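You operate a simulated robot arm through the tools that you are given. There is no shell and no other tool. Be economical: measure what you need, move in short steps, check, and stop when the job is done.

The job below is to be done with a simulated robot arm. You get a single attempt, and the scene is never put back.

JOB
Swap the stapler's yellow cartridge for the blue one.
Fine: stand the yellow one on the desk close to the black stand meanwhile; the new one fully down in the stapler; the yellow one ends in the free well of the black stand.

Only the result counts: the job must be done as asked and must still hold three seconds after the hand-in. Knocking over, shifting, dropping, spilling or breaking anything else fails it.

ROBOT AND FRAMES
A 6-joint arm with a two-finger parallel gripper, fixed in place. Base frame: the origin is at the foot of the arm, x ahead of it, y to its left, z up; the work surface is at about z = 0.738. Lengths are in m, angles in rad, forces in N, time in s.
With the tool pointing down near the work surface it reaches from about 0.26 to 0.68 m from the base axis. Its first joint turns from -1.152 to 1.152 rad. Payload 2.9 kg.
The TCP is the grasp point between the finger pads, 0.03 m short of the fingertips. In the tool frame z runs along the fingers and y along their closing line. The gripper opens to 0.11 m. The fingers are 0.02 m wide and 0.01 m thick; the gripper's body (0.048 by 0.112 m) begins 0.055 m behind the TCP.
Orientation is that of the tool frame in the base frame, as a unit quaternion [w, x, y, z]. With the fingers straight down and closing along the base's y, the tool's x points along the base's -x, its y along +y and its z along -z.

CONTROLS
- The arm moves only by the tool servo_tool. Its argument "rows" is text: rows parted by semicolons, each of 7 numbers parted by spaces: the shift along the tool's x, y, z in m, then the turn, a rotation vector about the tool's x, y, z in rad, then the gripper command, from -1 (shut) to 1 (fully open), values between in proportion. In form: tx ty tz rx ry rz grip; .... A call has 1 to 8 rows; each row is the pose to reach, as a shift and turn from the pose commanded when the call began, along the tool's axes at that moment. Rows are played at 5 a second. More than 0.05 m and 0.15 rad between two rows, or a gripper value outside its range, and nothing of the call is played. A pose out of reach is approached as far as the arm can. The call stops where the force on the tool passes 60 N (or 10 N more than at its start, if that is more) or the arm is blocked; 0.2 s more then pass. The fingers move at their own pace (about 0.108 m/s each) and stop on an object; they squeeze with about 25 N. The grip force told is the motor's: it shows also when the fingers shut on nothing. Time passes only in rows, and 0.2 s behind the last, so rows that repeat a pose let the fingers close. It gives the time, the measured TCP pose, the force on the tool (base axes), the opening and the grip force at its end, in the units of the frame above (readings bear some noise).
- Cameras (640 x 400 px; columns grow to the right, rows downward): "scene" is fixed at [0.068, 0.4325, 1.3745]; the picture's right is [-0.81, -0.59, 0.00], its down [-0.40, 0.54, -0.74] and it looks along [0.44, -0.60, -0.67] (base axes); focal length 329 px, centre (320, 200). "wrist" rides on the gripper at [-0.036, 0, -0.057] in the tool frame; the picture's right is [0.00, -1.00, 0.00], its down [0.97, 0.00, -0.24] and it looks along [0.24, 0.00, 0.97] (tool axes); focal length 218 px, centre (320, 200).
- grab_frame(camera): a new picture of that camera. No time passes.
- probe_pixels(camera, pixels): for up to 12 pixels [column, row] of the newest picture of that camera ("zoom" is the newest enlarged one), the place [x, y, z] in the base frame of the surface seen there, good to about 0.003 m. No time passes.
- inspect(camera, box): a new picture of the part [left, top, right, bottom] of that camera's present view, enlarged. No time passes.
- close_job(): hands the job in; it is judged then, once.

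Work in short steps. Measure before you move; look again where a grasp or a placing could have gone wrong, and mend it. You have 80 turns and 54 pictures in all, those below and enlarged ones among them. Open the gripper and draw the arm clear of the work before you hand the job in, unless the task says otherwise; then end with one line.

The tools are called after "Call:" as name(argument=value, ...) on one line, values as JSON. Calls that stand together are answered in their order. servo_tool: Moves the arm, as the interface text tells. Its arguments: {"type":"object","properties":{"rows":{"type":"string"}},"required":["rows"]} The other tools are called the same way: grab_frame (camera) takes a picture; probe_pixels (camera, pixels) gives the place of the surface under pixels of a picture; inspect (camera, box) takes an enlarged picture of a part of a camera's view; close_job () hands the job in.

At the start:

```text
clock: 0.0
tool_pos: [0.3693, 0.0634, 1.0554]
orientation: [0.0, 0.0, 1.0, 0.0]
force: [-0.2, 0.5, 0.6]
grip_width: 0.1102
finger_force: 0.2
```

scene: 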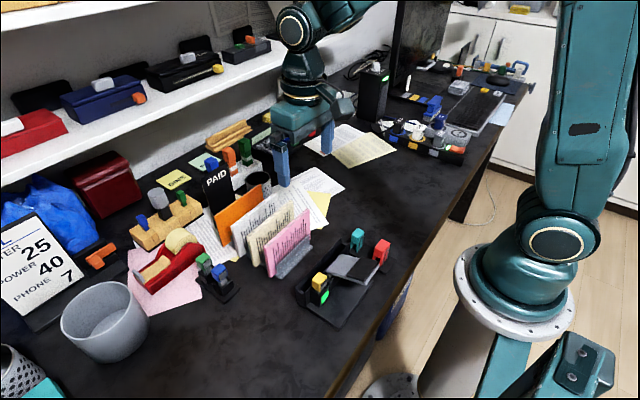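
wrist: 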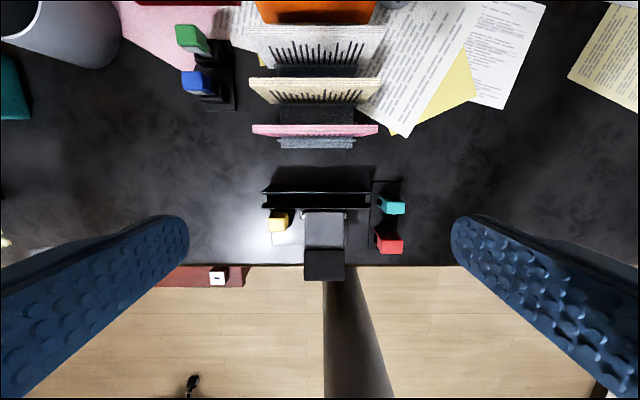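

The scene shows a black device near (345,280) with a yellow part and a small black stand near (215,275) with green and blue parts. I'll enlarge both.

Call:
inspect(camera="scene", box=[280, 215, 410, 335])

Call:
inspect(camera="scene", box=[120, 180, 280, 310])

Call:
inspect(camera="wrist", box=[140, 0, 440, 290])

```text
3.33 times, centred on (345, 275) of scene
```

zoom: 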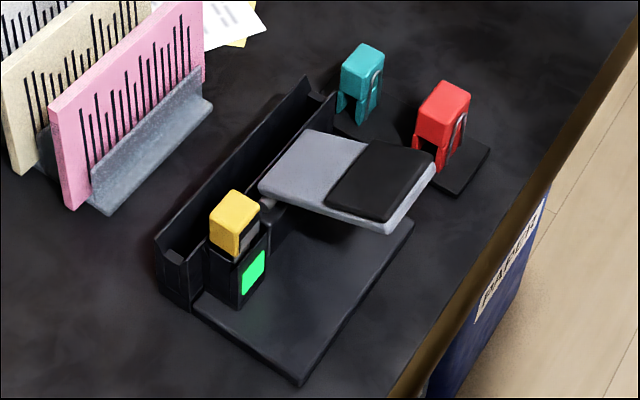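

```text
3.08 times, centred on (200, 245) of scene
```

zoom: 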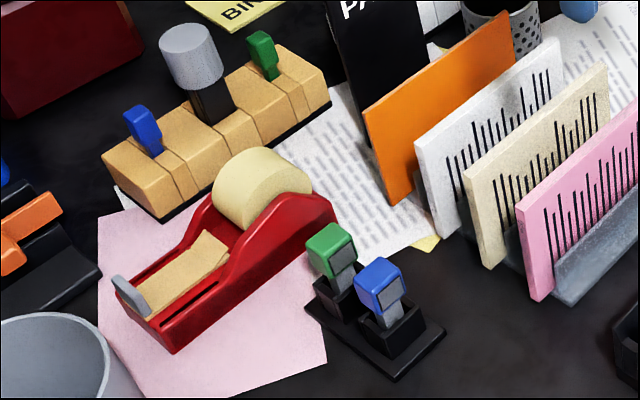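

```text
1.38 times, centred on (290, 145) of wrist
```

zoom: 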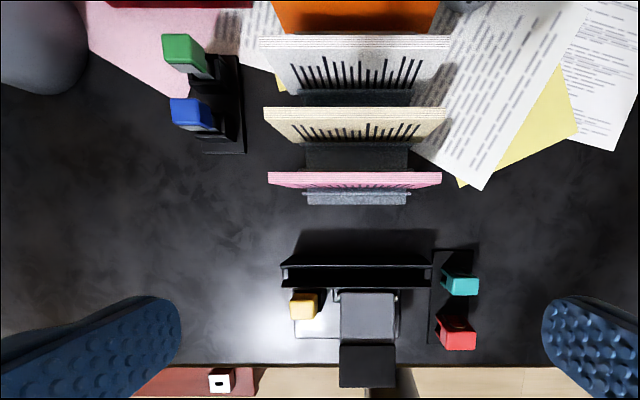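

Measuring the yellow part in the device, then the stand's parts.

Call:
grab_frame(camera="scene")

Call:
inspect(camera="scene", box=[300, 260, 350, 310])

Call:
inspect(camera="scene", box=[190, 230, 240, 310])

Call:
probe_pixels(camera="scene", pixels=[[327, 274], [321, 280], [320, 290], [330, 297], [320, 315], [370, 275], [196, 296], [340, 325], [362, 259], [203, 257], [218, 268], [390, 325]])

```text
48 pictures are left
```

scene: 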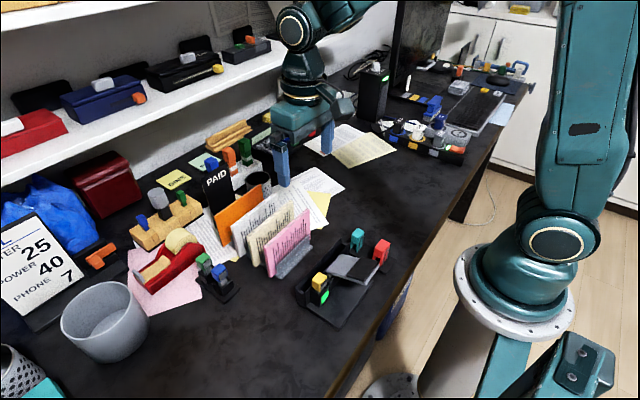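

```text
8.00 times, centred on (325, 285) of scene
```

zoom: 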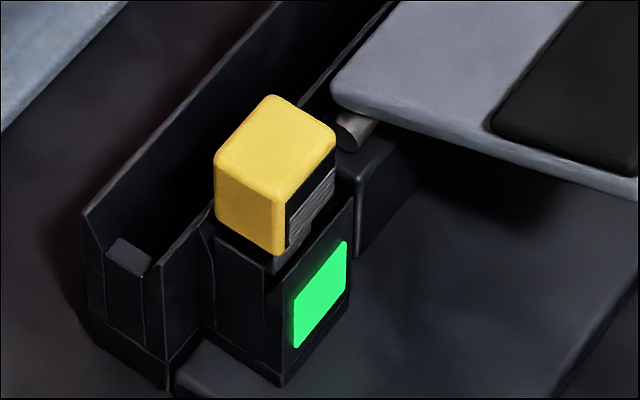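

```text
5.00 times, centred on (215, 270) of scene
```

zoom: 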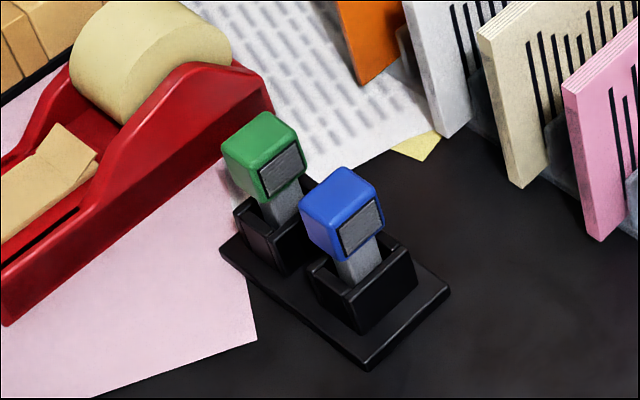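

```text
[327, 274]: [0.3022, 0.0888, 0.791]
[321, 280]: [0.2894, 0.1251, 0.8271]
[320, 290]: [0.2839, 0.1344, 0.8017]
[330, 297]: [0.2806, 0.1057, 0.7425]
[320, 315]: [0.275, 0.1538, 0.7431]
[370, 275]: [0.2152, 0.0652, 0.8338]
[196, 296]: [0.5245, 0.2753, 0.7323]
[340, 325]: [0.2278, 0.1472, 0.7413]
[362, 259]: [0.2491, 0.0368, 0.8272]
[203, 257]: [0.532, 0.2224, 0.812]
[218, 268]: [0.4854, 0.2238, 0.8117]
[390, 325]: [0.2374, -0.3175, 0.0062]
```

Yellow head is near (0.29,0.12), top z≈0.827, blue near (0.485,0.224). I move the wrist camera above the device for a better look.

Call:
servo_tool(rows="0.02 0.014 0.026 0 0 0 0.2;0.04 0.028 0.052 0 0 0 0.2;0.06 0.043 0.078 0 0 0 0.2;0.08 0.057 0.105 0 0 0 0.2;0.08 0.057 0.105 0 0 0 0.2")

Call:
grab_frame(camera="wrist")

```text
clock: 1.2
tool_pos: [0.2886, 0.1222, 0.9491]
orientation: [0.0, -0.001, 1.0, 0.0]
force: [0.1, -0.6, 0.3]
grip_width: 0.066
finger_force: 0.1
```

```text
45 pictures are left
```

wrist: 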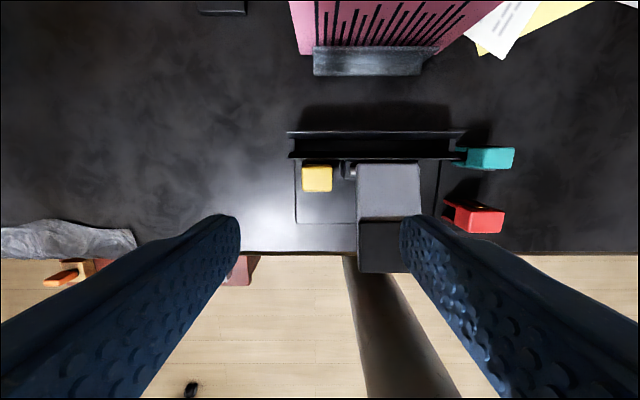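

Call:
inspect(camera="wrist", box=[270, 110, 430, 230])

Call:
probe_pixels(camera="wrist", pixels=[[303, 179], [317, 168], [317, 186], [331, 179], [317, 178], [345, 170], [365, 190], [357, 200], [317, 148], [317, 155], [317, 158], [317, 205]])

```text
3.33 times, centred on (350, 170) of wrist
```

zoom: 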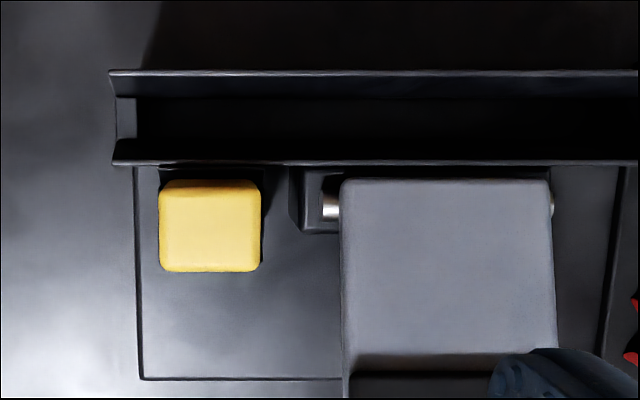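

```text
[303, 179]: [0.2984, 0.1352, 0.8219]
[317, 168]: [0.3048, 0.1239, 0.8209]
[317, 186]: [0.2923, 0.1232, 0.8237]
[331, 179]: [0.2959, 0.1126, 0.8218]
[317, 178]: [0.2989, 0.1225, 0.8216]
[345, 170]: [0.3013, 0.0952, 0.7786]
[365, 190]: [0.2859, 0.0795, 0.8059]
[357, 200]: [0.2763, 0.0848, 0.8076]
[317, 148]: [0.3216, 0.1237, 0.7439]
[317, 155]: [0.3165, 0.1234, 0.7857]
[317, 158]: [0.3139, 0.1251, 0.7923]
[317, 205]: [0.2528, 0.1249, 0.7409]
```

I need the head's bottom and housing-top heights to place the fingertips, so I take an enlarged scene view and probe it.

Call:
inspect(camera="scene", box=[300, 260, 350, 310])

Call:
probe_pixels(camera="zoom", pixels=[[220, 160], [225, 210], [270, 248], [277, 195], [290, 230], [235, 255], [262, 290], [345, 215], [315, 290], [365, 160], [370, 200], [270, 110]])

```text
8.00 times, centred on (325, 285) of scene
```

zoom: 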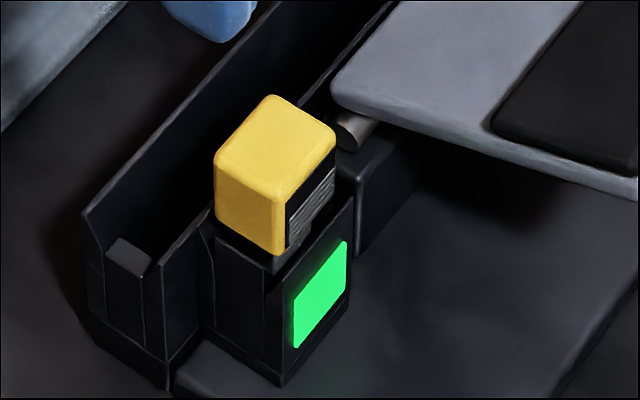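

```text
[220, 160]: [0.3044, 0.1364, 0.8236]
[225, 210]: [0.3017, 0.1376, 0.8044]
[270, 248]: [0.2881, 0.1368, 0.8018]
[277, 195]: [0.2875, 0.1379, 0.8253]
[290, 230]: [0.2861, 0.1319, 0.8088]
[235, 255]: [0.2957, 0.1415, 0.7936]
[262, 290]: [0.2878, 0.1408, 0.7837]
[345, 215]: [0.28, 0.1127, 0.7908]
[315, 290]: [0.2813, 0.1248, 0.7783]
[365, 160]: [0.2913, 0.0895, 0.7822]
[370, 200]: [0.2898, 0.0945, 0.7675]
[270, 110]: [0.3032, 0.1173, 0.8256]
```

Head spans x 0.285–0.306, y 0.113–0.137, z 0.801–0.826; the housing top is ~0.793. I descend in stages with opening ~0.042, targeting fingertips at ~0.80.

Call:
servo_tool(rows="-0.003 0.001 0.02 0 0 0 -0.24;-0.006 0.003 0.045 0 0 0 -0.24;-0.006 0.003 0.07 0 0 0 -0.24;-0.006 0.003 0.085 0 0 0 -0.24;-0.006 0.003 0.085 0 0 0 -0.24")

Call:
inspect(camera="wrist", box=[220, 140, 420, 340])

Call:
inspect(camera="scene", box=[280, 230, 360, 310])

```text
clock: 2.4
tool_pos: [0.2956, 0.1237, 0.8643]
orientation: [0.001, -0.001, 1.0, 0.0]
force: [-0.4, -0.2, 0.6]
grip_width: 0.0422
finger_force: 0.0
```

```text
2.00 times, centred on (320, 240) of wrist
```

zoom: 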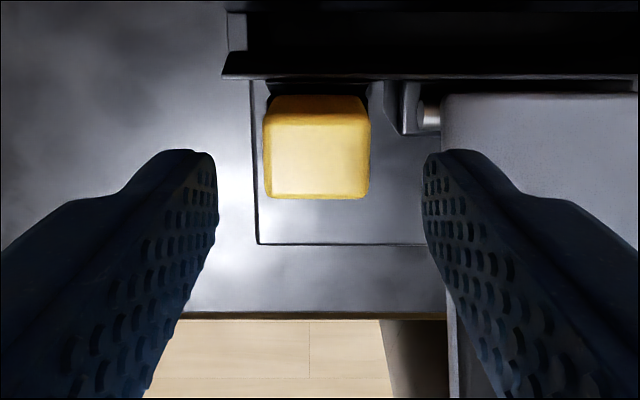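

```text
5.00 times, centred on (320, 270) of scene
```

zoom: 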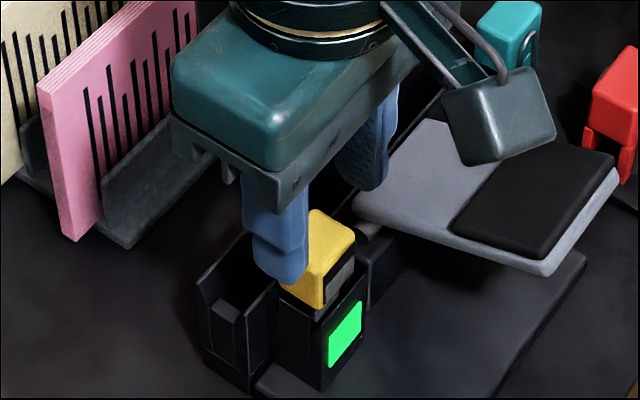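

The head is centred between the fingers in y, ~3 mm toward +x of centre. I go down with that correction and close.

Call:
servo_tool(rows="-0.003 0.0005 0.012 0 0 0 -0.24;-0.003 0.0005 0.024 0 0 0 -0.24;-0.003 0.0005 0.036 0 0 0 -0.24;-0.003 0.0005 0.036 0 0 0 -0.24;-0.003 0.0005 0.036 0 0 0 -0.5;-0.003 0.0005 0.036 0 0 0 -0.7;-0.003 0.0005 0.036 0 0 0 -1;-0.003 0.0005 0.036 0 0 0 -1")

Call:
inspect(camera="scene", box=[280, 230, 360, 310])

```text
clock: 4.2
tool_pos: [0.2979, 0.1265, 0.8272]
orientation: [0.0, 0.0, 1.0, 0.0]
force: [0.5, 0.8, 1.0]
grip_width: 0.0252
finger_force: 24.9
```

```text
5.00 times, centred on (320, 270) of scene
```

zoom: 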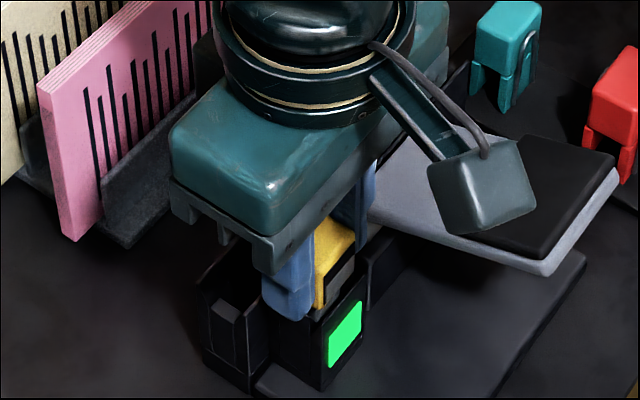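

Gripped at width 0.025 m with 25 N. Lifting straight up.

Call:
servo_tool(rows="0 0 -0.01 0 0 0 -1;0 0 -0.025 0 0 0 -1;0 0 -0.05 0 0 0 -1;0 0 -0.08 0 0 0 -1;0 0 -0.12 0 0 0 -1;0 0 -0.12 0 0 0 -1")

Call:
inspect(camera="scene", box=[260, 190, 380, 310])

Call:
grab_frame(camera="wrist")

```text
clock: 5.6
tool_pos: [0.2976, 0.1238, 0.9471]
orientation: [0.0, -0.001, 1.0, 0.0]
force: [1.0, -0.3, 0.4]
grip_width: 0.0253
finger_force: 25.2
```

```text
3.33 times, centred on (320, 250) of scene
```

zoom: 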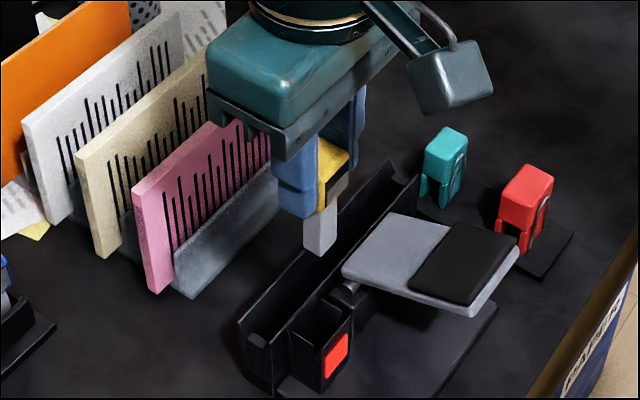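

```text
38 pictures are left
```

wrist: 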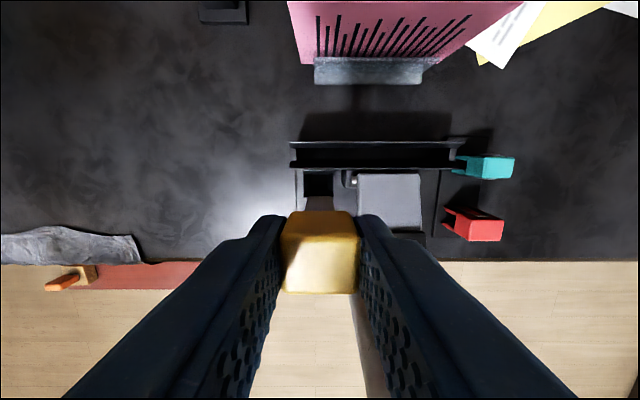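

The yellow came out and the indicator turned red. I probe the stem's lower end for its length, and the socket.

Call:
probe_pixels(camera="zoom", pixels=[[312, 246], [318, 250], [328, 245], [322, 225], [330, 195], [335, 165], [322, 205], [320, 308], [345, 315], [298, 338]])

Call:
inspect(camera="wrist", box=[270, 150, 370, 250])

```text
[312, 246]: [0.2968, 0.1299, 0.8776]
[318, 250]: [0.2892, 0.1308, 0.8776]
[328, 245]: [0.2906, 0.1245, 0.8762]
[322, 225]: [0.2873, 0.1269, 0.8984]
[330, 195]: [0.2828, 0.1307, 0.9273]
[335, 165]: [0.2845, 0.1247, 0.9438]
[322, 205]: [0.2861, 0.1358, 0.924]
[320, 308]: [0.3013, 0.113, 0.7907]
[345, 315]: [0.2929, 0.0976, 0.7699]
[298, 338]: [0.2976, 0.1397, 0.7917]
```

```text
4.00 times, centred on (320, 200) of wrist
```

zoom: 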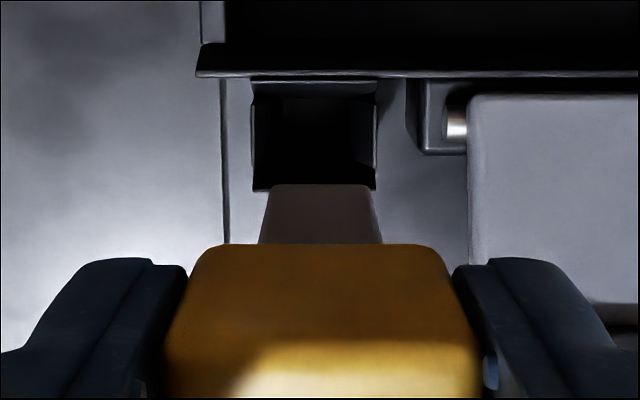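

Stem bottom is 0.072 m below the TCP. I move +y first (clear of the paper folders), then +x, to view the stand.

Call:
servo_tool(rows="0 0.035 -0.02 0 0 0 -1;0 0.07 -0.03 0 0 0 -1;-0.02 0.10 -0.04 0 0 0 -1;-0.05 0.12 -0.04 0 0 0 -1;-0.09 0.12 -0.04 0 0 0 -1;-0.12 0.12 -0.04 0 0 0 -1;-0.12 0.12 -0.04 0 0 0 -1")

Call:
grab_frame(camera="wrist")

Call:
grab_frame(camera="scene")

```text
clock: 7.2
tool_pos: [0.419, 0.2453, 0.9895]
orientation: [0.0, -0.001, 1.0, 0.0]
force: [-0.6, -0.2, -0.4]
grip_width: 0.0251
finger_force: 24.8
```

```text
36 pictures are left
```

wrist: 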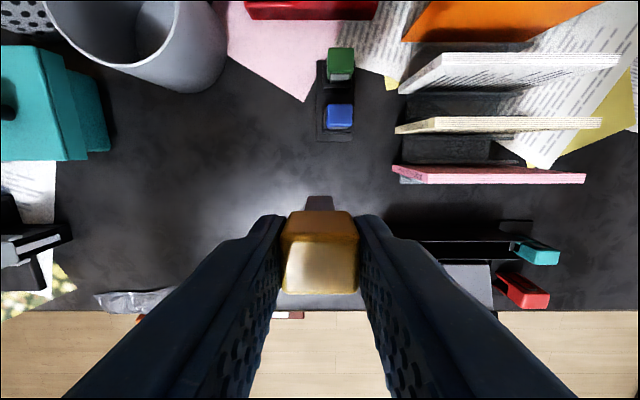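

```text
35 pictures are left
```

scene: 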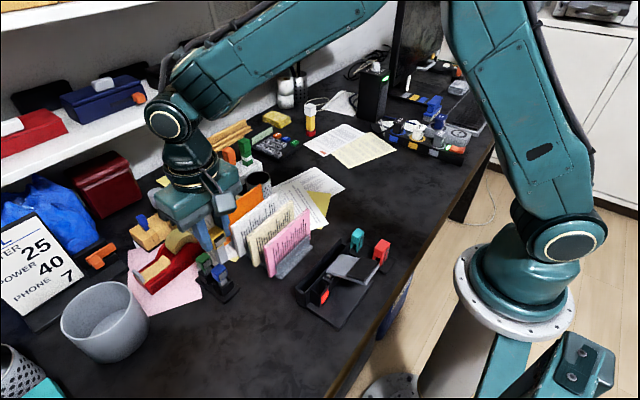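

The stand is at wrist (335,95), blue head at (340,116). I enlarge it and probe.

Call:
inspect(camera="wrist", box=[280, 30, 400, 150])

Call:
probe_pixels(camera="wrist", pixels=[[340, 108], [329, 114], [351, 114], [340, 118], [340, 125], [318, 140], [351, 140], [319, 62], [395, 180], [300, 130], [325, 170], [401, 170]])

```text
3.33 times, centred on (340, 90) of wrist
```

zoom: 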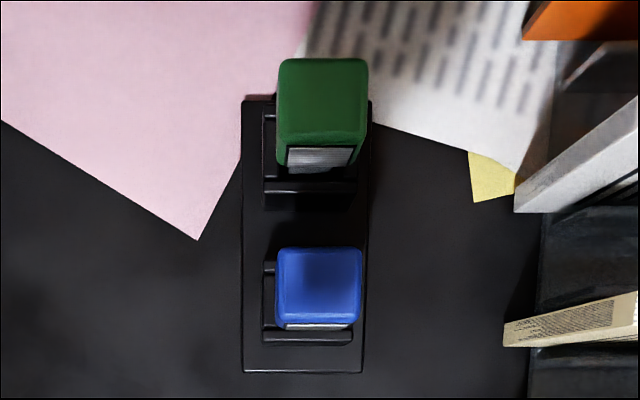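

```text
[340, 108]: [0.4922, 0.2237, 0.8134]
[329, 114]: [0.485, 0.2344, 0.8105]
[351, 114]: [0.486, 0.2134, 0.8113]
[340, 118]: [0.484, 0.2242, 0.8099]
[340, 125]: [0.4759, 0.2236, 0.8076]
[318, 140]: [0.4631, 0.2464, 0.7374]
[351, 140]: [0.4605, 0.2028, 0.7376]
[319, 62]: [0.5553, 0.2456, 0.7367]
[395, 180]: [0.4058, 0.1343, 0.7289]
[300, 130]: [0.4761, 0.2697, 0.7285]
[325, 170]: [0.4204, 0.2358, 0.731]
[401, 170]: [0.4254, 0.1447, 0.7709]
```

Stand front edge is x≈0.460, blue head centre ≈(0.485,0.224), top 0.811. I set yellow down at about (0.43,0.24): first descend to ~0.82.

Call:
servo_tool(rows="-0.011 -0.005 0.03 0 0 0 -1;-0.011 -0.005 0.065 0 0 0 -1;-0.011 -0.005 0.10 0 0 0 -1;-0.011 -0.005 0.13 0 0 0 -1;-0.011 -0.005 0.155 0 0 0 -1;-0.011 -0.005 0.168 0 0 0 -1;-0.011 -0.005 0.168 0 0 0 -1")

Call:
inspect(camera="scene", box=[190, 230, 290, 330])

```text
clock: 8.8
tool_pos: [0.429, 0.2414, 0.8223]
orientation: [0.0, 0.0, 1.0, 0.0]
force: [0.2, 0.5, -0.4]
grip_width: 0.0253
finger_force: 25.2
```

```text
4.00 times, centred on (240, 280) of scene
```

zoom: 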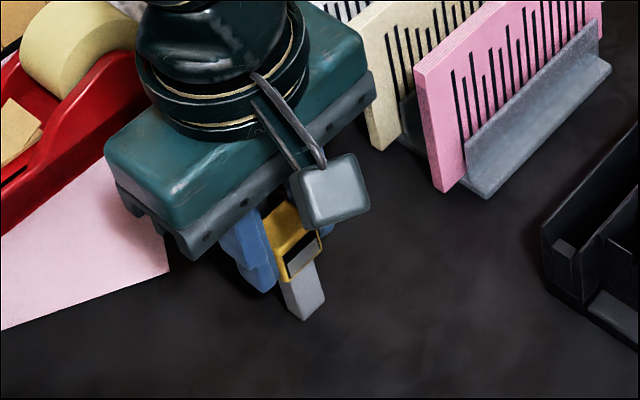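

Stem tip is still above the desk. Lowering in 2–3 mm rows.

Call:
servo_tool(rows="0 0 0.003 0 0 0 -1;0 0 0.006 0 0 0 -1;0 0 0.008 0 0 0 -1;0 0 0.010 0 0 0 -1;0 0 0.010 0 0 0 -1")

Call:
inspect(camera="scene", box=[210, 260, 250, 300])

```text
clock: 10.0
tool_pos: [0.4298, 0.2381, 0.8106]
orientation: [0.0, 0.001, 1.0, 0.001]
force: [-0.2, -0.3, 0.4]
grip_width: 0.0254
finger_force: 25.2
```

```text
10.00 times, centred on (230, 280) of scene
```

zoom: 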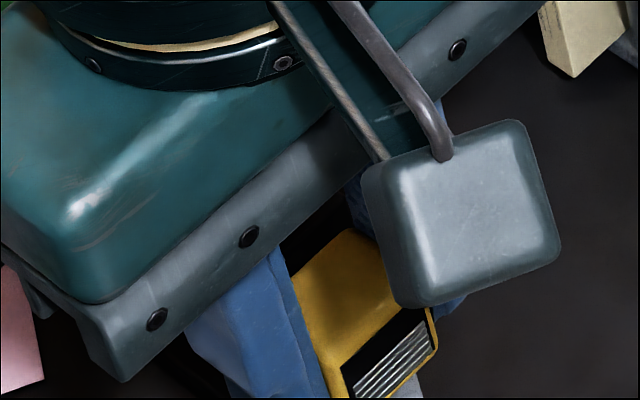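

Still no contact force at TCP z≈0.811. I continue in 1.5 mm rows, few at a time.

Call:
servo_tool(rows="0 0 0.0015 0 0 0 -1;0 0 0.003 0 0 0 -1;0 0 0.0045 0 0 0 -1;0 0 0.0045 0 0 0 -1")

Call:
inspect(camera="scene", box=[210, 270, 260, 320])

```text
clock: 11.0
tool_pos: [0.4292, 0.2402, 0.8068]
orientation: [0.001, 0.0, 1.0, 0.001]
force: [-3.9, -2.1, 18.4]
grip_width: 0.0253
finger_force: 24.4
```

```text
8.00 times, centred on (235, 295) of scene
```

zoom: 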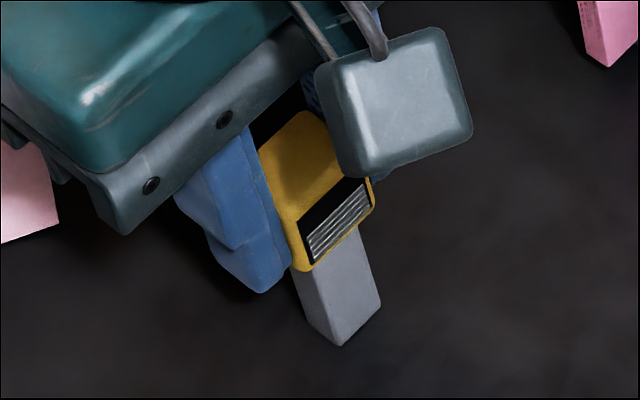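

Contact at 18 N. I back off ~1 mm to relieve it, then open gently and let it settle.

Call:
servo_tool(rows="0 0 -0.001 0 0 0 -1;0 0 -0.001 0 0 0 -1")

```text
clock: 11.6
tool_pos: [0.4301, 0.2406, 0.8073]
orientation: [0.0, 0.0, 1.0, 0.0]
force: [1.5, -1.3, 8.6]
grip_width: 0.0251
finger_force: 24.5
```

Call:
servo_tool(rows="0 0 -0.0008 0 0 0 -1;0 0 -0.0008 0 0 0 -0.5;0 0 -0.0008 0 0 0 -0.4;0 0 -0.0008 0 0 0 -0.3;0 0 -0.0008 0 0 0 -0.25;0 0 -0.0008 0 0 0 -0.25")

Call:
inspect(camera="scene", box=[210, 270, 260, 320])

```text
clock: 13.0
tool_pos: [0.4293, 0.2396, 0.8081]
orientation: [-0.001, 0.0, 1.0, 0.0]
force: [-0.6, -0.9, -0.2]
grip_width: 0.0413
finger_force: 0.1
```

```text
8.00 times, centred on (235, 295) of scene
```

zoom: 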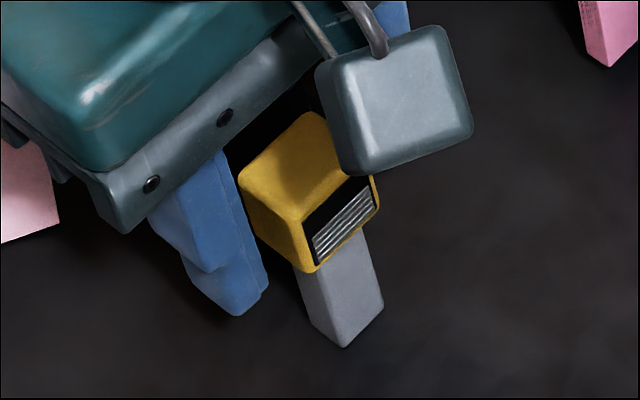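

Yellow stands upright alone. I rise straight up and move toward the blue.

Call:
servo_tool(rows="0 0 -0.015 0 0 0 -0.25;0 0 -0.04 0 0 0 -0.25;0 0 -0.075 0 0 0 -0.25;0 0 -0.115 0 0 0 -0.25;-0.03 -0.008 -0.115 0 0 0 -0.25;-0.056 -0.016 -0.115 0 0 0 -0.25;-0.056 -0.016 -0.115 0 0 0 -0.25")

Call:
grab_frame(camera="wrist")

Call:
inspect(camera="scene", box=[190, 240, 270, 320])

```text
clock: 14.6
tool_pos: [0.4868, 0.2233, 0.9232]
orientation: [0.0, 0.0, 1.0, 0.0]
force: [0.7, 0.3, 0.4]
grip_width: 0.041
finger_force: 0.1
```

```text
29 pictures are left
```

wrist: 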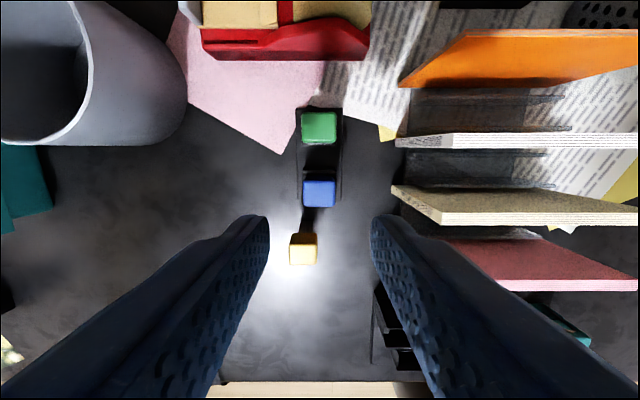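

```text
5.00 times, centred on (230, 280) of scene
```

zoom: 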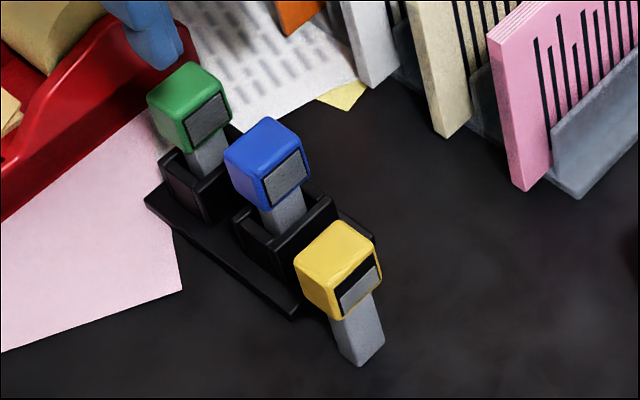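

Yellow stands firmly. Now measuring blue's head and the well edges.

Call:
probe_pixels(camera="zoom", pixels=[[228, 165], [235, 185], [264, 205], [268, 185], [283, 215], [290, 245], [240, 225], [330, 205], [262, 125], [303, 165], [345, 360], [360, 362]])

Call:
inspect(camera="wrist", box=[270, 100, 370, 270])

Call:
probe_pixels(camera="wrist", pixels=[[305, 193], [319, 193], [334, 193], [319, 183], [319, 203], [291, 250], [315, 250], [303, 238], [303, 262], [319, 128]])

```text
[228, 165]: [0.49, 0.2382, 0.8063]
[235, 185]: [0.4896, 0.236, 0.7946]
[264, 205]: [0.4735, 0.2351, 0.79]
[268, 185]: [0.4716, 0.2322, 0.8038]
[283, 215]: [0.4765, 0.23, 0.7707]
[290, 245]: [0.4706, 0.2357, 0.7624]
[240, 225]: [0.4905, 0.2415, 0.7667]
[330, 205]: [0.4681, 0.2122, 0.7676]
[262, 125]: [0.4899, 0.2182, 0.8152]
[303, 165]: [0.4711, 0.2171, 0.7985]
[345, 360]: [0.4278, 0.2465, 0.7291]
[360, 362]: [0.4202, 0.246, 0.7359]
```

```text
2.35 times, centred on (320, 185) of wrist
```

zoom: 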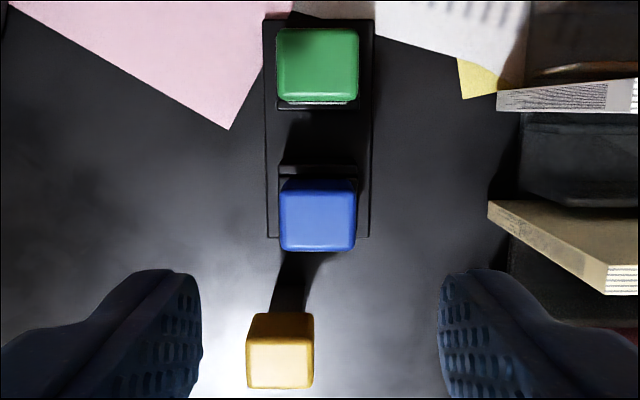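

```text
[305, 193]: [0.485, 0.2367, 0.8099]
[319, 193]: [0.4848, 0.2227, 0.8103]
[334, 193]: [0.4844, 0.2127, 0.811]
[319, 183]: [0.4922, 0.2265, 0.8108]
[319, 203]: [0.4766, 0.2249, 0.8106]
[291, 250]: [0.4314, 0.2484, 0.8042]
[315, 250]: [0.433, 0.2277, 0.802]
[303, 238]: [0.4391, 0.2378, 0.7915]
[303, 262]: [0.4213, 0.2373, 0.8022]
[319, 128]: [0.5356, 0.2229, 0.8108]
```

Blue head: centre (0.4845,0.2245), z 0.788–0.811, well top 0.767. Grip with TCP at ~0.8165, matching the yellow's grip relation; descend with a check before closing.

Call:
servo_tool(rows="0.001 0 0.03 0 0 0 -0.25;0.001 0 0.06 0 0 0 -0.25;0.001 0 0.085 0 0 0 -0.25;0.001 0 0.097 0 0 0 -0.25;0.001 0 0.107 0 0 0 -0.25;0.001 0 0.107 0 0 0 -0.25")

Call:
inspect(camera="wrist", box=[220, 140, 420, 340])

Call:
inspect(camera="scene", box=[190, 240, 260, 310])

```text
clock: 16.0
tool_pos: [0.484, 0.2236, 0.8142]
orientation: [0.0, 0.0, 1.0, 0.0]
force: [-0.2, 0.4, 0.0]
grip_width: 0.0414
finger_force: 0.1
```

```text
2.00 times, centred on (320, 240) of wrist
```

zoom: 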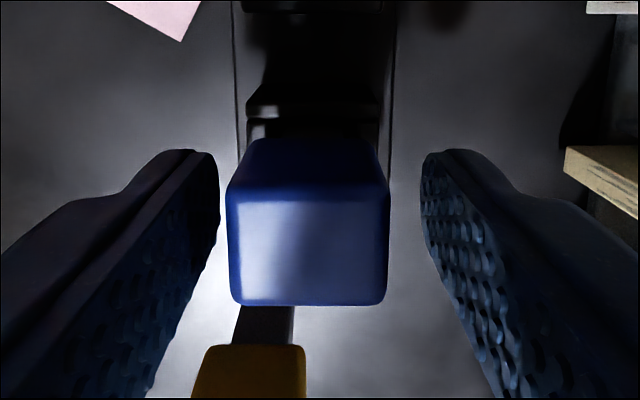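

```text
5.71 times, centred on (225, 275) of scene
```

zoom: 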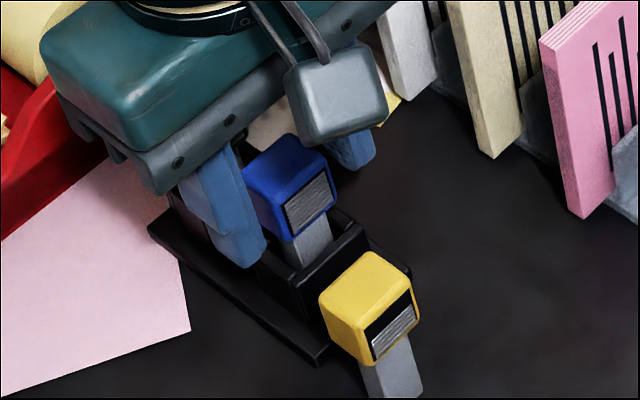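

Head is 1.8 mm to +y of centre and grip would be ~3 mm deeper than yellow's; I shift ty +0.0018, raise 3 mm and close.

Call:
servo_tool(rows="0 0.0018 -0.003 0 0 0 -0.25;0 0.0018 -0.003 0 0 0 -0.25;0 0.0018 -0.003 0 0 0 -0.45;0 0.0018 -0.003 0 0 0 -0.7;0 0.0018 -0.003 0 0 0 -1;0 0.0018 -0.003 0 0 0 -1")

Call:
inspect(camera="wrist", box=[220, 140, 420, 340])

```text
clock: 17.4
tool_pos: [0.4851, 0.2257, 0.8185]
orientation: [-0.001, 0.0, 1.0, 0.0]
force: [-0.9, 0.5, 0.5]
grip_width: 0.0247
finger_force: 24.8
```

```text
2.00 times, centred on (320, 240) of wrist
```

zoom: 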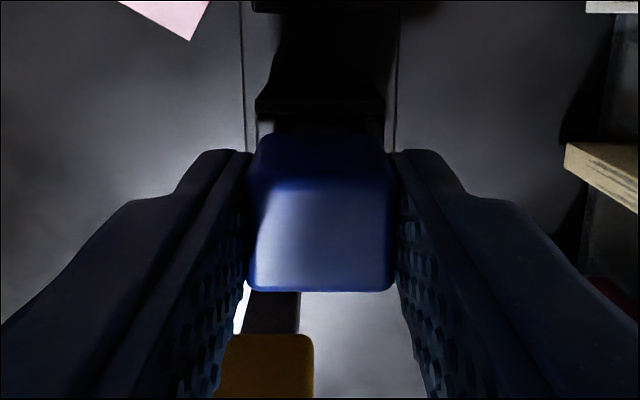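

Gripped (0.0247 m). Lifting straight up 0.13 m.

Call:
servo_tool(rows="0 0 -0.01 0 0 0 -1;0 0 -0.025 0 0 0 -1;0 0 -0.05 0 0 0 -1;0 0 -0.09 0 0 0 -1;0 0 -0.13 0 0 0 -1;0 0 -0.13 0 0 0 -1")

Call:
grab_frame(camera="wrist")

Call:
inspect(camera="scene", box=[170, 200, 270, 320])

```text
clock: 18.8
tool_pos: [0.4852, 0.2266, 0.9502]
orientation: [0.001, 0.001, 1.0, 0.001]
force: [0.5, 0.6, 0.0]
grip_width: 0.0249
finger_force: 25.1
```

```text
23 pictures are left
```

wrist: 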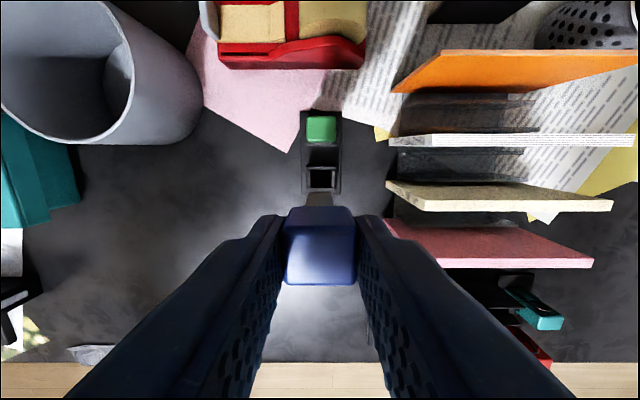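

```text
3.33 times, centred on (220, 260) of scene
```

zoom: 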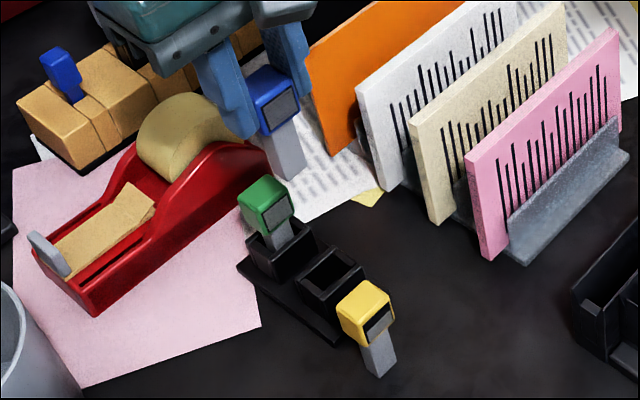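

Blue is out and vertical; well is free. Moving back over the stapler: -x first, then -y.

Call:
servo_tool(rows="0.045 0 0 0 0 0 -1;0.09 0 0 0 0 0 -1;0.135 0 0 0 0 0 -1;0.165 -0.025 0 0 0 0 -1;0.1866 -0.06 0 0 0 0 -1;0.1866 -0.085 0 0 0 0 -1;0.1866 -0.1008 0 0 0 0 -1;0.1866 -0.1008 0 0 0 0 -1")

Call:
inspect(camera="wrist", box=[270, 150, 370, 250])

Call:
inspect(camera="scene", box=[260, 190, 380, 310])

```text
clock: 20.6
tool_pos: [0.299, 0.123, 0.95]
orientation: [0.0, 0.0, 1.0, 0.001]
force: [-0.3, 0.6, 0.0]
grip_width: 0.025
finger_force: 25.2
```

```text
4.00 times, centred on (320, 200) of wrist
```

zoom: 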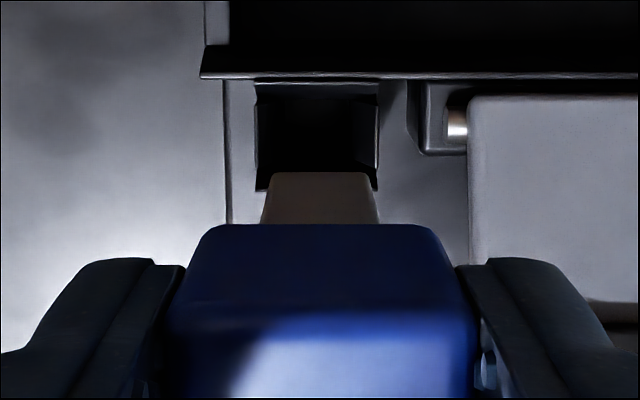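

```text
3.33 times, centred on (320, 250) of scene
```

zoom: 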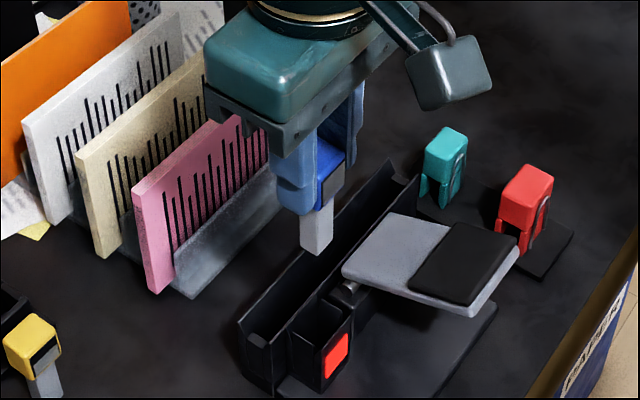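

Alignment matches the yellow's to within ~1 mm (stem at zoom 268–370, socket 256–378). I trim slightly and descend to just above the socket.

Call:
servo_tool(rows="0.0007 -0.0004 0.025 0 0 0 -1;0.0007 -0.0004 0.05 0 0 0 -1;0.0007 -0.0004 0.068 0 0 0 -1;0.0007 -0.0004 0.074 0 0 0 -1;0.0007 -0.0004 0.074 0 0 0 -1")

Call:
inspect(camera="scene", box=[295, 245, 355, 305])

Call:
inspect(camera="wrist", box=[270, 130, 370, 230])

```text
clock: 21.8
tool_pos: [0.2964, 0.1265, 0.8739]
orientation: [0.0, 0.0, 1.0, 0.0]
force: [0.1, -0.1, -0.1]
grip_width: 0.0248
finger_force: 24.8
```

```text
6.67 times, centred on (325, 275) of scene
```

zoom: 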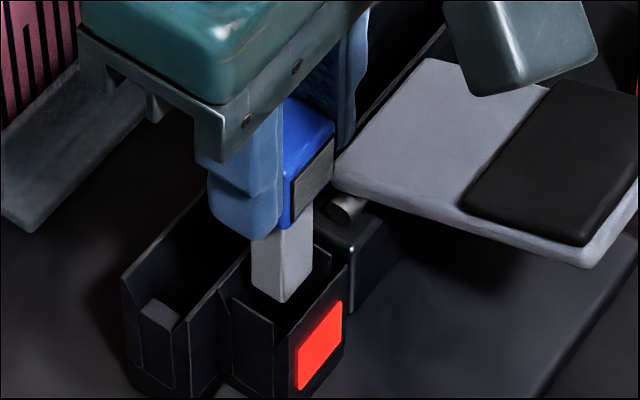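

```text
4.00 times, centred on (320, 180) of wrist
```

zoom: 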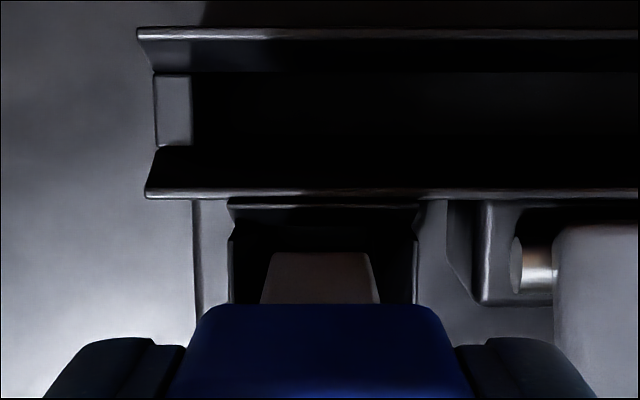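

Stem is over the socket opening, no contact. Lowering most of the way in.

Call:
servo_tool(rows="0 0 0.006 0 0 0 -1;0 0 0.012 0 0 0 -1;0 0 0.018 0 0 0 -1;0 0 0.024 0 0 0 -1;0 0 0.030 0 0 0 -1;0 0 0.035 0 0 0 -1;0 0 0.035 0 0 0 -1")

Call:
inspect(camera="scene", box=[295, 245, 355, 305])

```text
clock: 23.4
tool_pos: [0.2961, 0.1254, 0.8396]
orientation: [0.0, 0.0, 1.0, 0.0]
force: [0.6, -0.8, -0.1]
grip_width: 0.0251
finger_force: 25.1
```

```text
6.67 times, centred on (325, 275) of scene
```

zoom: 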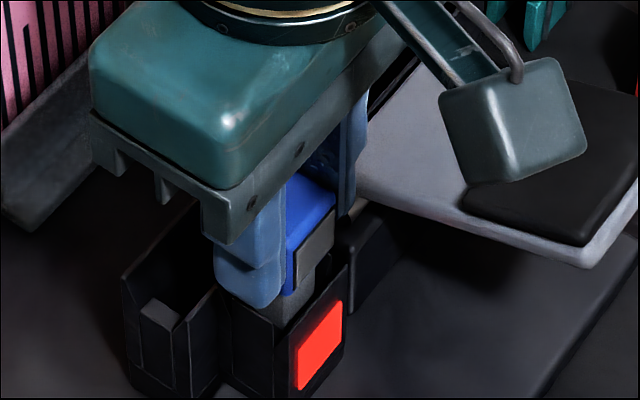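

Free travel so far at commanded z 0.841. Continuing in 2 mm rows toward ~0.833.

Call:
servo_tool(rows="0 0 0.002 0 0 0 -1;0 0 0.004 0 0 0 -1;0 0 0.006 0 0 0 -1;0 0 0.008 0 0 0 -1;0 0 0.008 0 0 0 -1")

```text
clock: 24.6
tool_pos: [0.2967, 0.1236, 0.8331]
orientation: [0.0, 0.0, 1.0, 0.0]
force: [-0.1, 0.3, -0.9]
grip_width: 0.0248
finger_force: 25.1
```

Call:
servo_tool(rows="0 0 0.001 0 0 0 -1;0 0 0.002 0 0 0 -1;0 0 0.003 0 0 0 -1;0 0 0.003 0 0 0 -1")

Call:
inspect(camera="scene", box=[295, 245, 355, 305])

```text
clock: 25.6
tool_pos: [0.2974, 0.1243, 0.8288]
orientation: [0.001, 0.0, 1.0, 0.001]
force: [-0.7, -1.7, 20.7]
grip_width: 0.0247
finger_force: 24.9
```

```text
6.67 times, centred on (325, 275) of scene
```

zoom: 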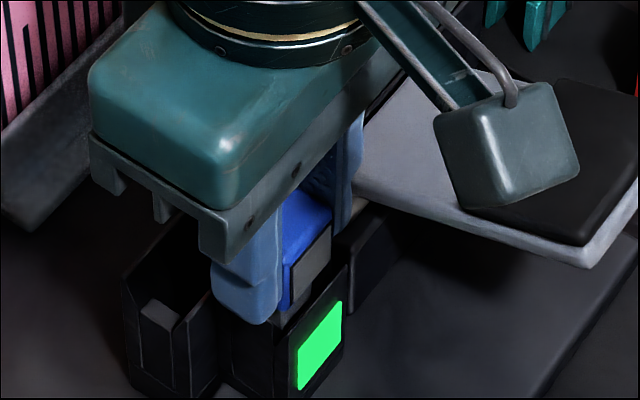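

Indicator turned green with 20 N seating force. I open slightly and lift clear.

Call:
servo_tool(rows="0 0 -0.001 0 0 0 -1;0 0 -0.001 0 0 0 -0.5;0 0 -0.001 0 0 0 -0.28;0 0 -0.001 0 0 0 -0.25;0 0 -0.015 0 0 0 -0.25;0 0 -0.045 0 0 0 -0.25;0 0 -0.085 0 0 0 -0.25;0 0 -0.12 0 0 0 -0.25")

Call:
inspect(camera="scene", box=[300, 260, 350, 310])

Call:
probe_pixels(camera="zoom", pixels=[[220, 160], [225, 205], [270, 248], [277, 190], [270, 110], [325, 150], [235, 255], [275, 150]])

```text
clock: 27.4
tool_pos: [0.2986, 0.1261, 0.9495]
orientation: [0.0, 0.0, 1.0, 0.0]
force: [0.6, -0.1, -0.2]
grip_width: 0.0412
finger_force: 0.1
```

```text
8.00 times, centred on (325, 285) of scene
```

zoom: 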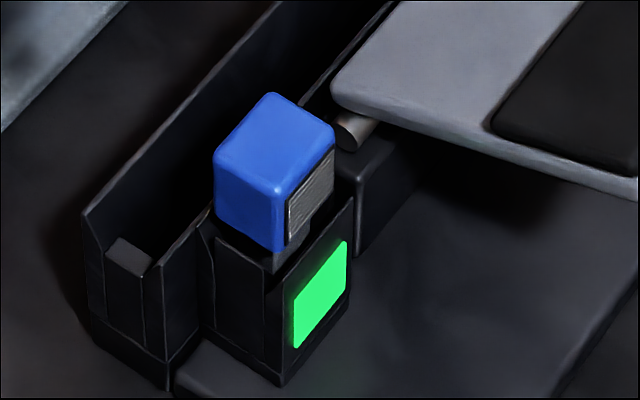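

```text
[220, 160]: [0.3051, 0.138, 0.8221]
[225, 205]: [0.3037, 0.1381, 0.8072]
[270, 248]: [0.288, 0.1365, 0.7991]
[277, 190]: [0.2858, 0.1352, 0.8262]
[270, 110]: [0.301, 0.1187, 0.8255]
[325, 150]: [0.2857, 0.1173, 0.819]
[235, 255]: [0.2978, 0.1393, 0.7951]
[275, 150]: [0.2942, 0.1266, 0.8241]
```

Blue is in with green light, though its head looks perhaps 0.5–1 mm higher (corner 252 vs 255 px) than yellow was. I'll press lightly on top with closed fingers to make sure it is fully down.

Call:
servo_tool(rows="0.002 0 0.02 0 0 0 -1;0.002 0 0.045 0 0 0 -1;0.002 0 0.065 0 0 0 -1;0.002 0 0.080 0 0 0 -1;0.002 0 0.088 0 0 0 -1;0.002 0 0.091 0 0 0 -1;0.002 0 0.091 0 0 0 -1")

```text
clock: 29.0
tool_pos: [0.2954, 0.1244, 0.8597]
orientation: [0.0, -0.001, 1.0, 0.0]
force: [1.0, 0.4, -0.2]
grip_width: 0.0
finger_force: 24.5
```

Call:
servo_tool(rows="0 0 0.0015 0 0 0 -1;0 0 0.003 0 0 0 -1;0 0 0.0045 0 0 0 -1;0 0 0.006 0 0 0 -1;0 0 0.006 0 0 0 -1")

```text
clock: 30.2
tool_pos: [0.2947, 0.125, 0.8538]
orientation: [0.0, -0.001, 1.0, 0.0]
force: [-1.1, -0.7, 26.4]
grip_width: 0.0
finger_force: 24.7
```

Contact at 26 N; press 2 mm further (≈45 N), then lift.

Call:
servo_tool(rows="0 0 0.001 0 0 0 -1;0 0 0.002 0 0 0 -1;0 0 0.002 0 0 0 -1")

Call:
servo_tool(rows="0 0 -0.005 0 0 0 -1;0 0 -0.03 0 0 0 -1;0 0 -0.07 0 0 0 -1;0 0 -0.105 0 0 0 -0.25;0 0 -0.105 0 0 0 -0.25")

Call:
inspect(camera="scene", box=[300, 260, 350, 310])

```text
clock: 30.8
tool_pos: [0.2966, 0.1258, 0.8539]
orientation: [0.003, -0.001, 1.0, 0.001]
force: [-4.1, -1.0, 18.7]
grip_width: 0.0
finger_force: 24.9
stopped in row 2: the force on the tool passed its limit (the readings are from after the stop); the commanded pose is now the measured one
```

```text
clock: 32.0
tool_pos: [0.2976, 0.1255, 0.9583]
orientation: [0.002, -0.001, 1.0, 0.0]
force: [-0.5, 0.1, -0.5]
grip_width: 0.0411
finger_force: 0.0
```

```text
8.00 times, centred on (325, 285) of scene
```

zoom: 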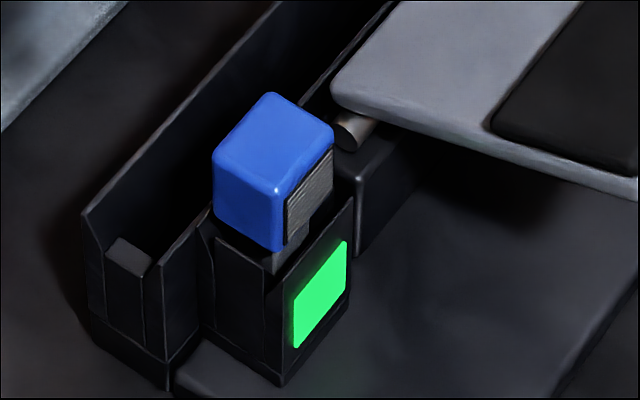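

Blue is rigidly seated, unchanged, green light on. Now back to the yellow: +y then +x, with a tiny orientation correction.

Call:
servo_tool(rows="0 0.04 0 0 0.005 0 -0.25;0 0.08 0 0 0.005 0 -0.25;-0.03 0.11 0 0 0.005 0 -0.25;-0.07 0.114 0.005 0 0.005 0 -0.25;-0.11 0.114 0.02 0 0.005 0 -0.25;-0.132 0.114 0.03 0 0.005 0 -0.25;-0.132 0.114 0.03 0 0.005 0 -0.25")

Call:
grab_frame(camera="wrist")

```text
clock: 33.6
tool_pos: [0.4277, 0.2391, 0.9284]
orientation: [-0.001, 0.0, 1.0, 0.001]
force: [-0.4, -0.2, -0.2]
grip_width: 0.0413
finger_force: 0.1
```

```text
13 pictures are left
```

wrist: 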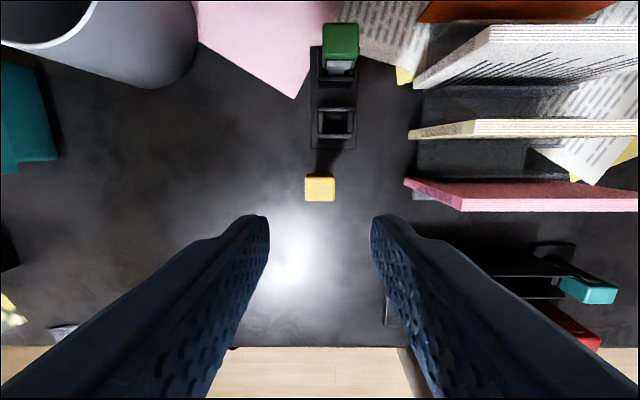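

Yellow at (320,189), centred between fingers. Probing yellow and the free well (336,123).

Call:
probe_pixels(camera="wrist", pixels=[[320, 180], [320, 189], [320, 198], [307, 189], [333, 189], [319, 123], [353, 123], [336, 109], [336, 136], [336, 123]])

```text
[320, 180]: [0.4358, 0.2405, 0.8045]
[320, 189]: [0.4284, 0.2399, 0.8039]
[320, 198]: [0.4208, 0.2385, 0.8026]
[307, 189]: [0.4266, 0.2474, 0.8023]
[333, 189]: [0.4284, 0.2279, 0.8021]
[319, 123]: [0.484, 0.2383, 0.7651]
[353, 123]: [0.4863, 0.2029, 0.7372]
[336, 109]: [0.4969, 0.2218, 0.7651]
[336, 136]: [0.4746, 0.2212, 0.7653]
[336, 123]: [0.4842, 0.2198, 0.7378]
```

Yellow head centre ≈(0.428,0.239), top 0.803. Descend to TCP ≈0.810 and close.

Call:
servo_tool(rows="0 0 0.03 0 0 0 -0.25;0 0 0.065 0 0 0 -0.25;0 0 0.095 0 0 0 -0.25;0 0 0.11 0 0 0 -0.25;0 0 0.119 0 0 0 -0.25;0 0 0.119 0 0 0 -0.25")

Call:
inspect(camera="wrist", box=[220, 140, 420, 340])

```text
clock: 35.0
tool_pos: [0.4266, 0.2405, 0.809]
orientation: [0.0, -0.001, 1.0, 0.001]
force: [-0.1, -0.4, 0.1]
grip_width: 0.0414
finger_force: 0.0
```

```text
2.00 times, centred on (320, 240) of wrist
```

zoom: 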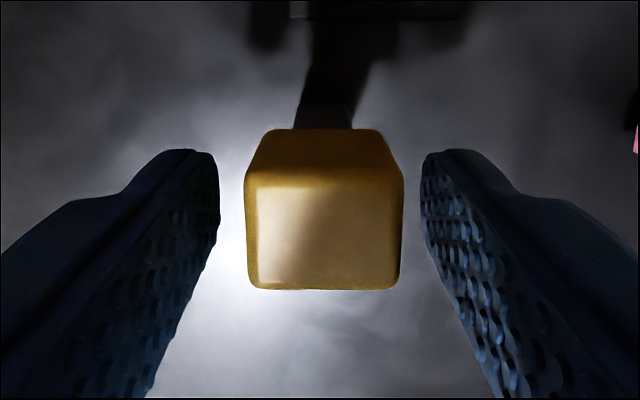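

Well placed (head 245–404 vs fingers 218–422). Small ty trim, then close.

Call:
servo_tool(rows="0 -0.0006 0 0 0 0 -0.3;0 -0.0006 0 0 0 0 -0.45;0 -0.0006 0 0 0 0 -0.6;0 -0.0006 0 0 0 0 -0.8;0 -0.0006 0 0 0 0 -1;0 -0.0006 0 0 0 0 -1")

Call:
servo_tool(rows="0 0 -0.015 0 0 0 -1;0 0 -0.04 0 0 0 -1;0 0 -0.075 0 0 0 -1;0 0 -0.10 0 0 0 -1;0 0 -0.10 0 0 0 -1")

Call:
grab_frame(camera="wrist")

```text
clock: 36.4
tool_pos: [0.4262, 0.2396, 0.81]
orientation: [-0.001, 0.0, 1.0, 0.001]
force: [-0.9, -0.2, 0.2]
grip_width: 0.0249
finger_force: 24.9
```

```text
clock: 37.6
tool_pos: [0.4281, 0.2392, 0.9083]
orientation: [-0.002, -0.001, 1.0, 0.0]
force: [0.3, 0.7, -0.3]
grip_width: 0.0249
finger_force: 25.1
```

```text
11 pictures are left
```

wrist: 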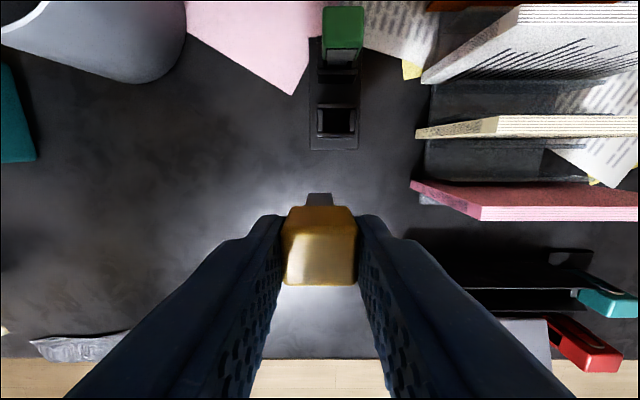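

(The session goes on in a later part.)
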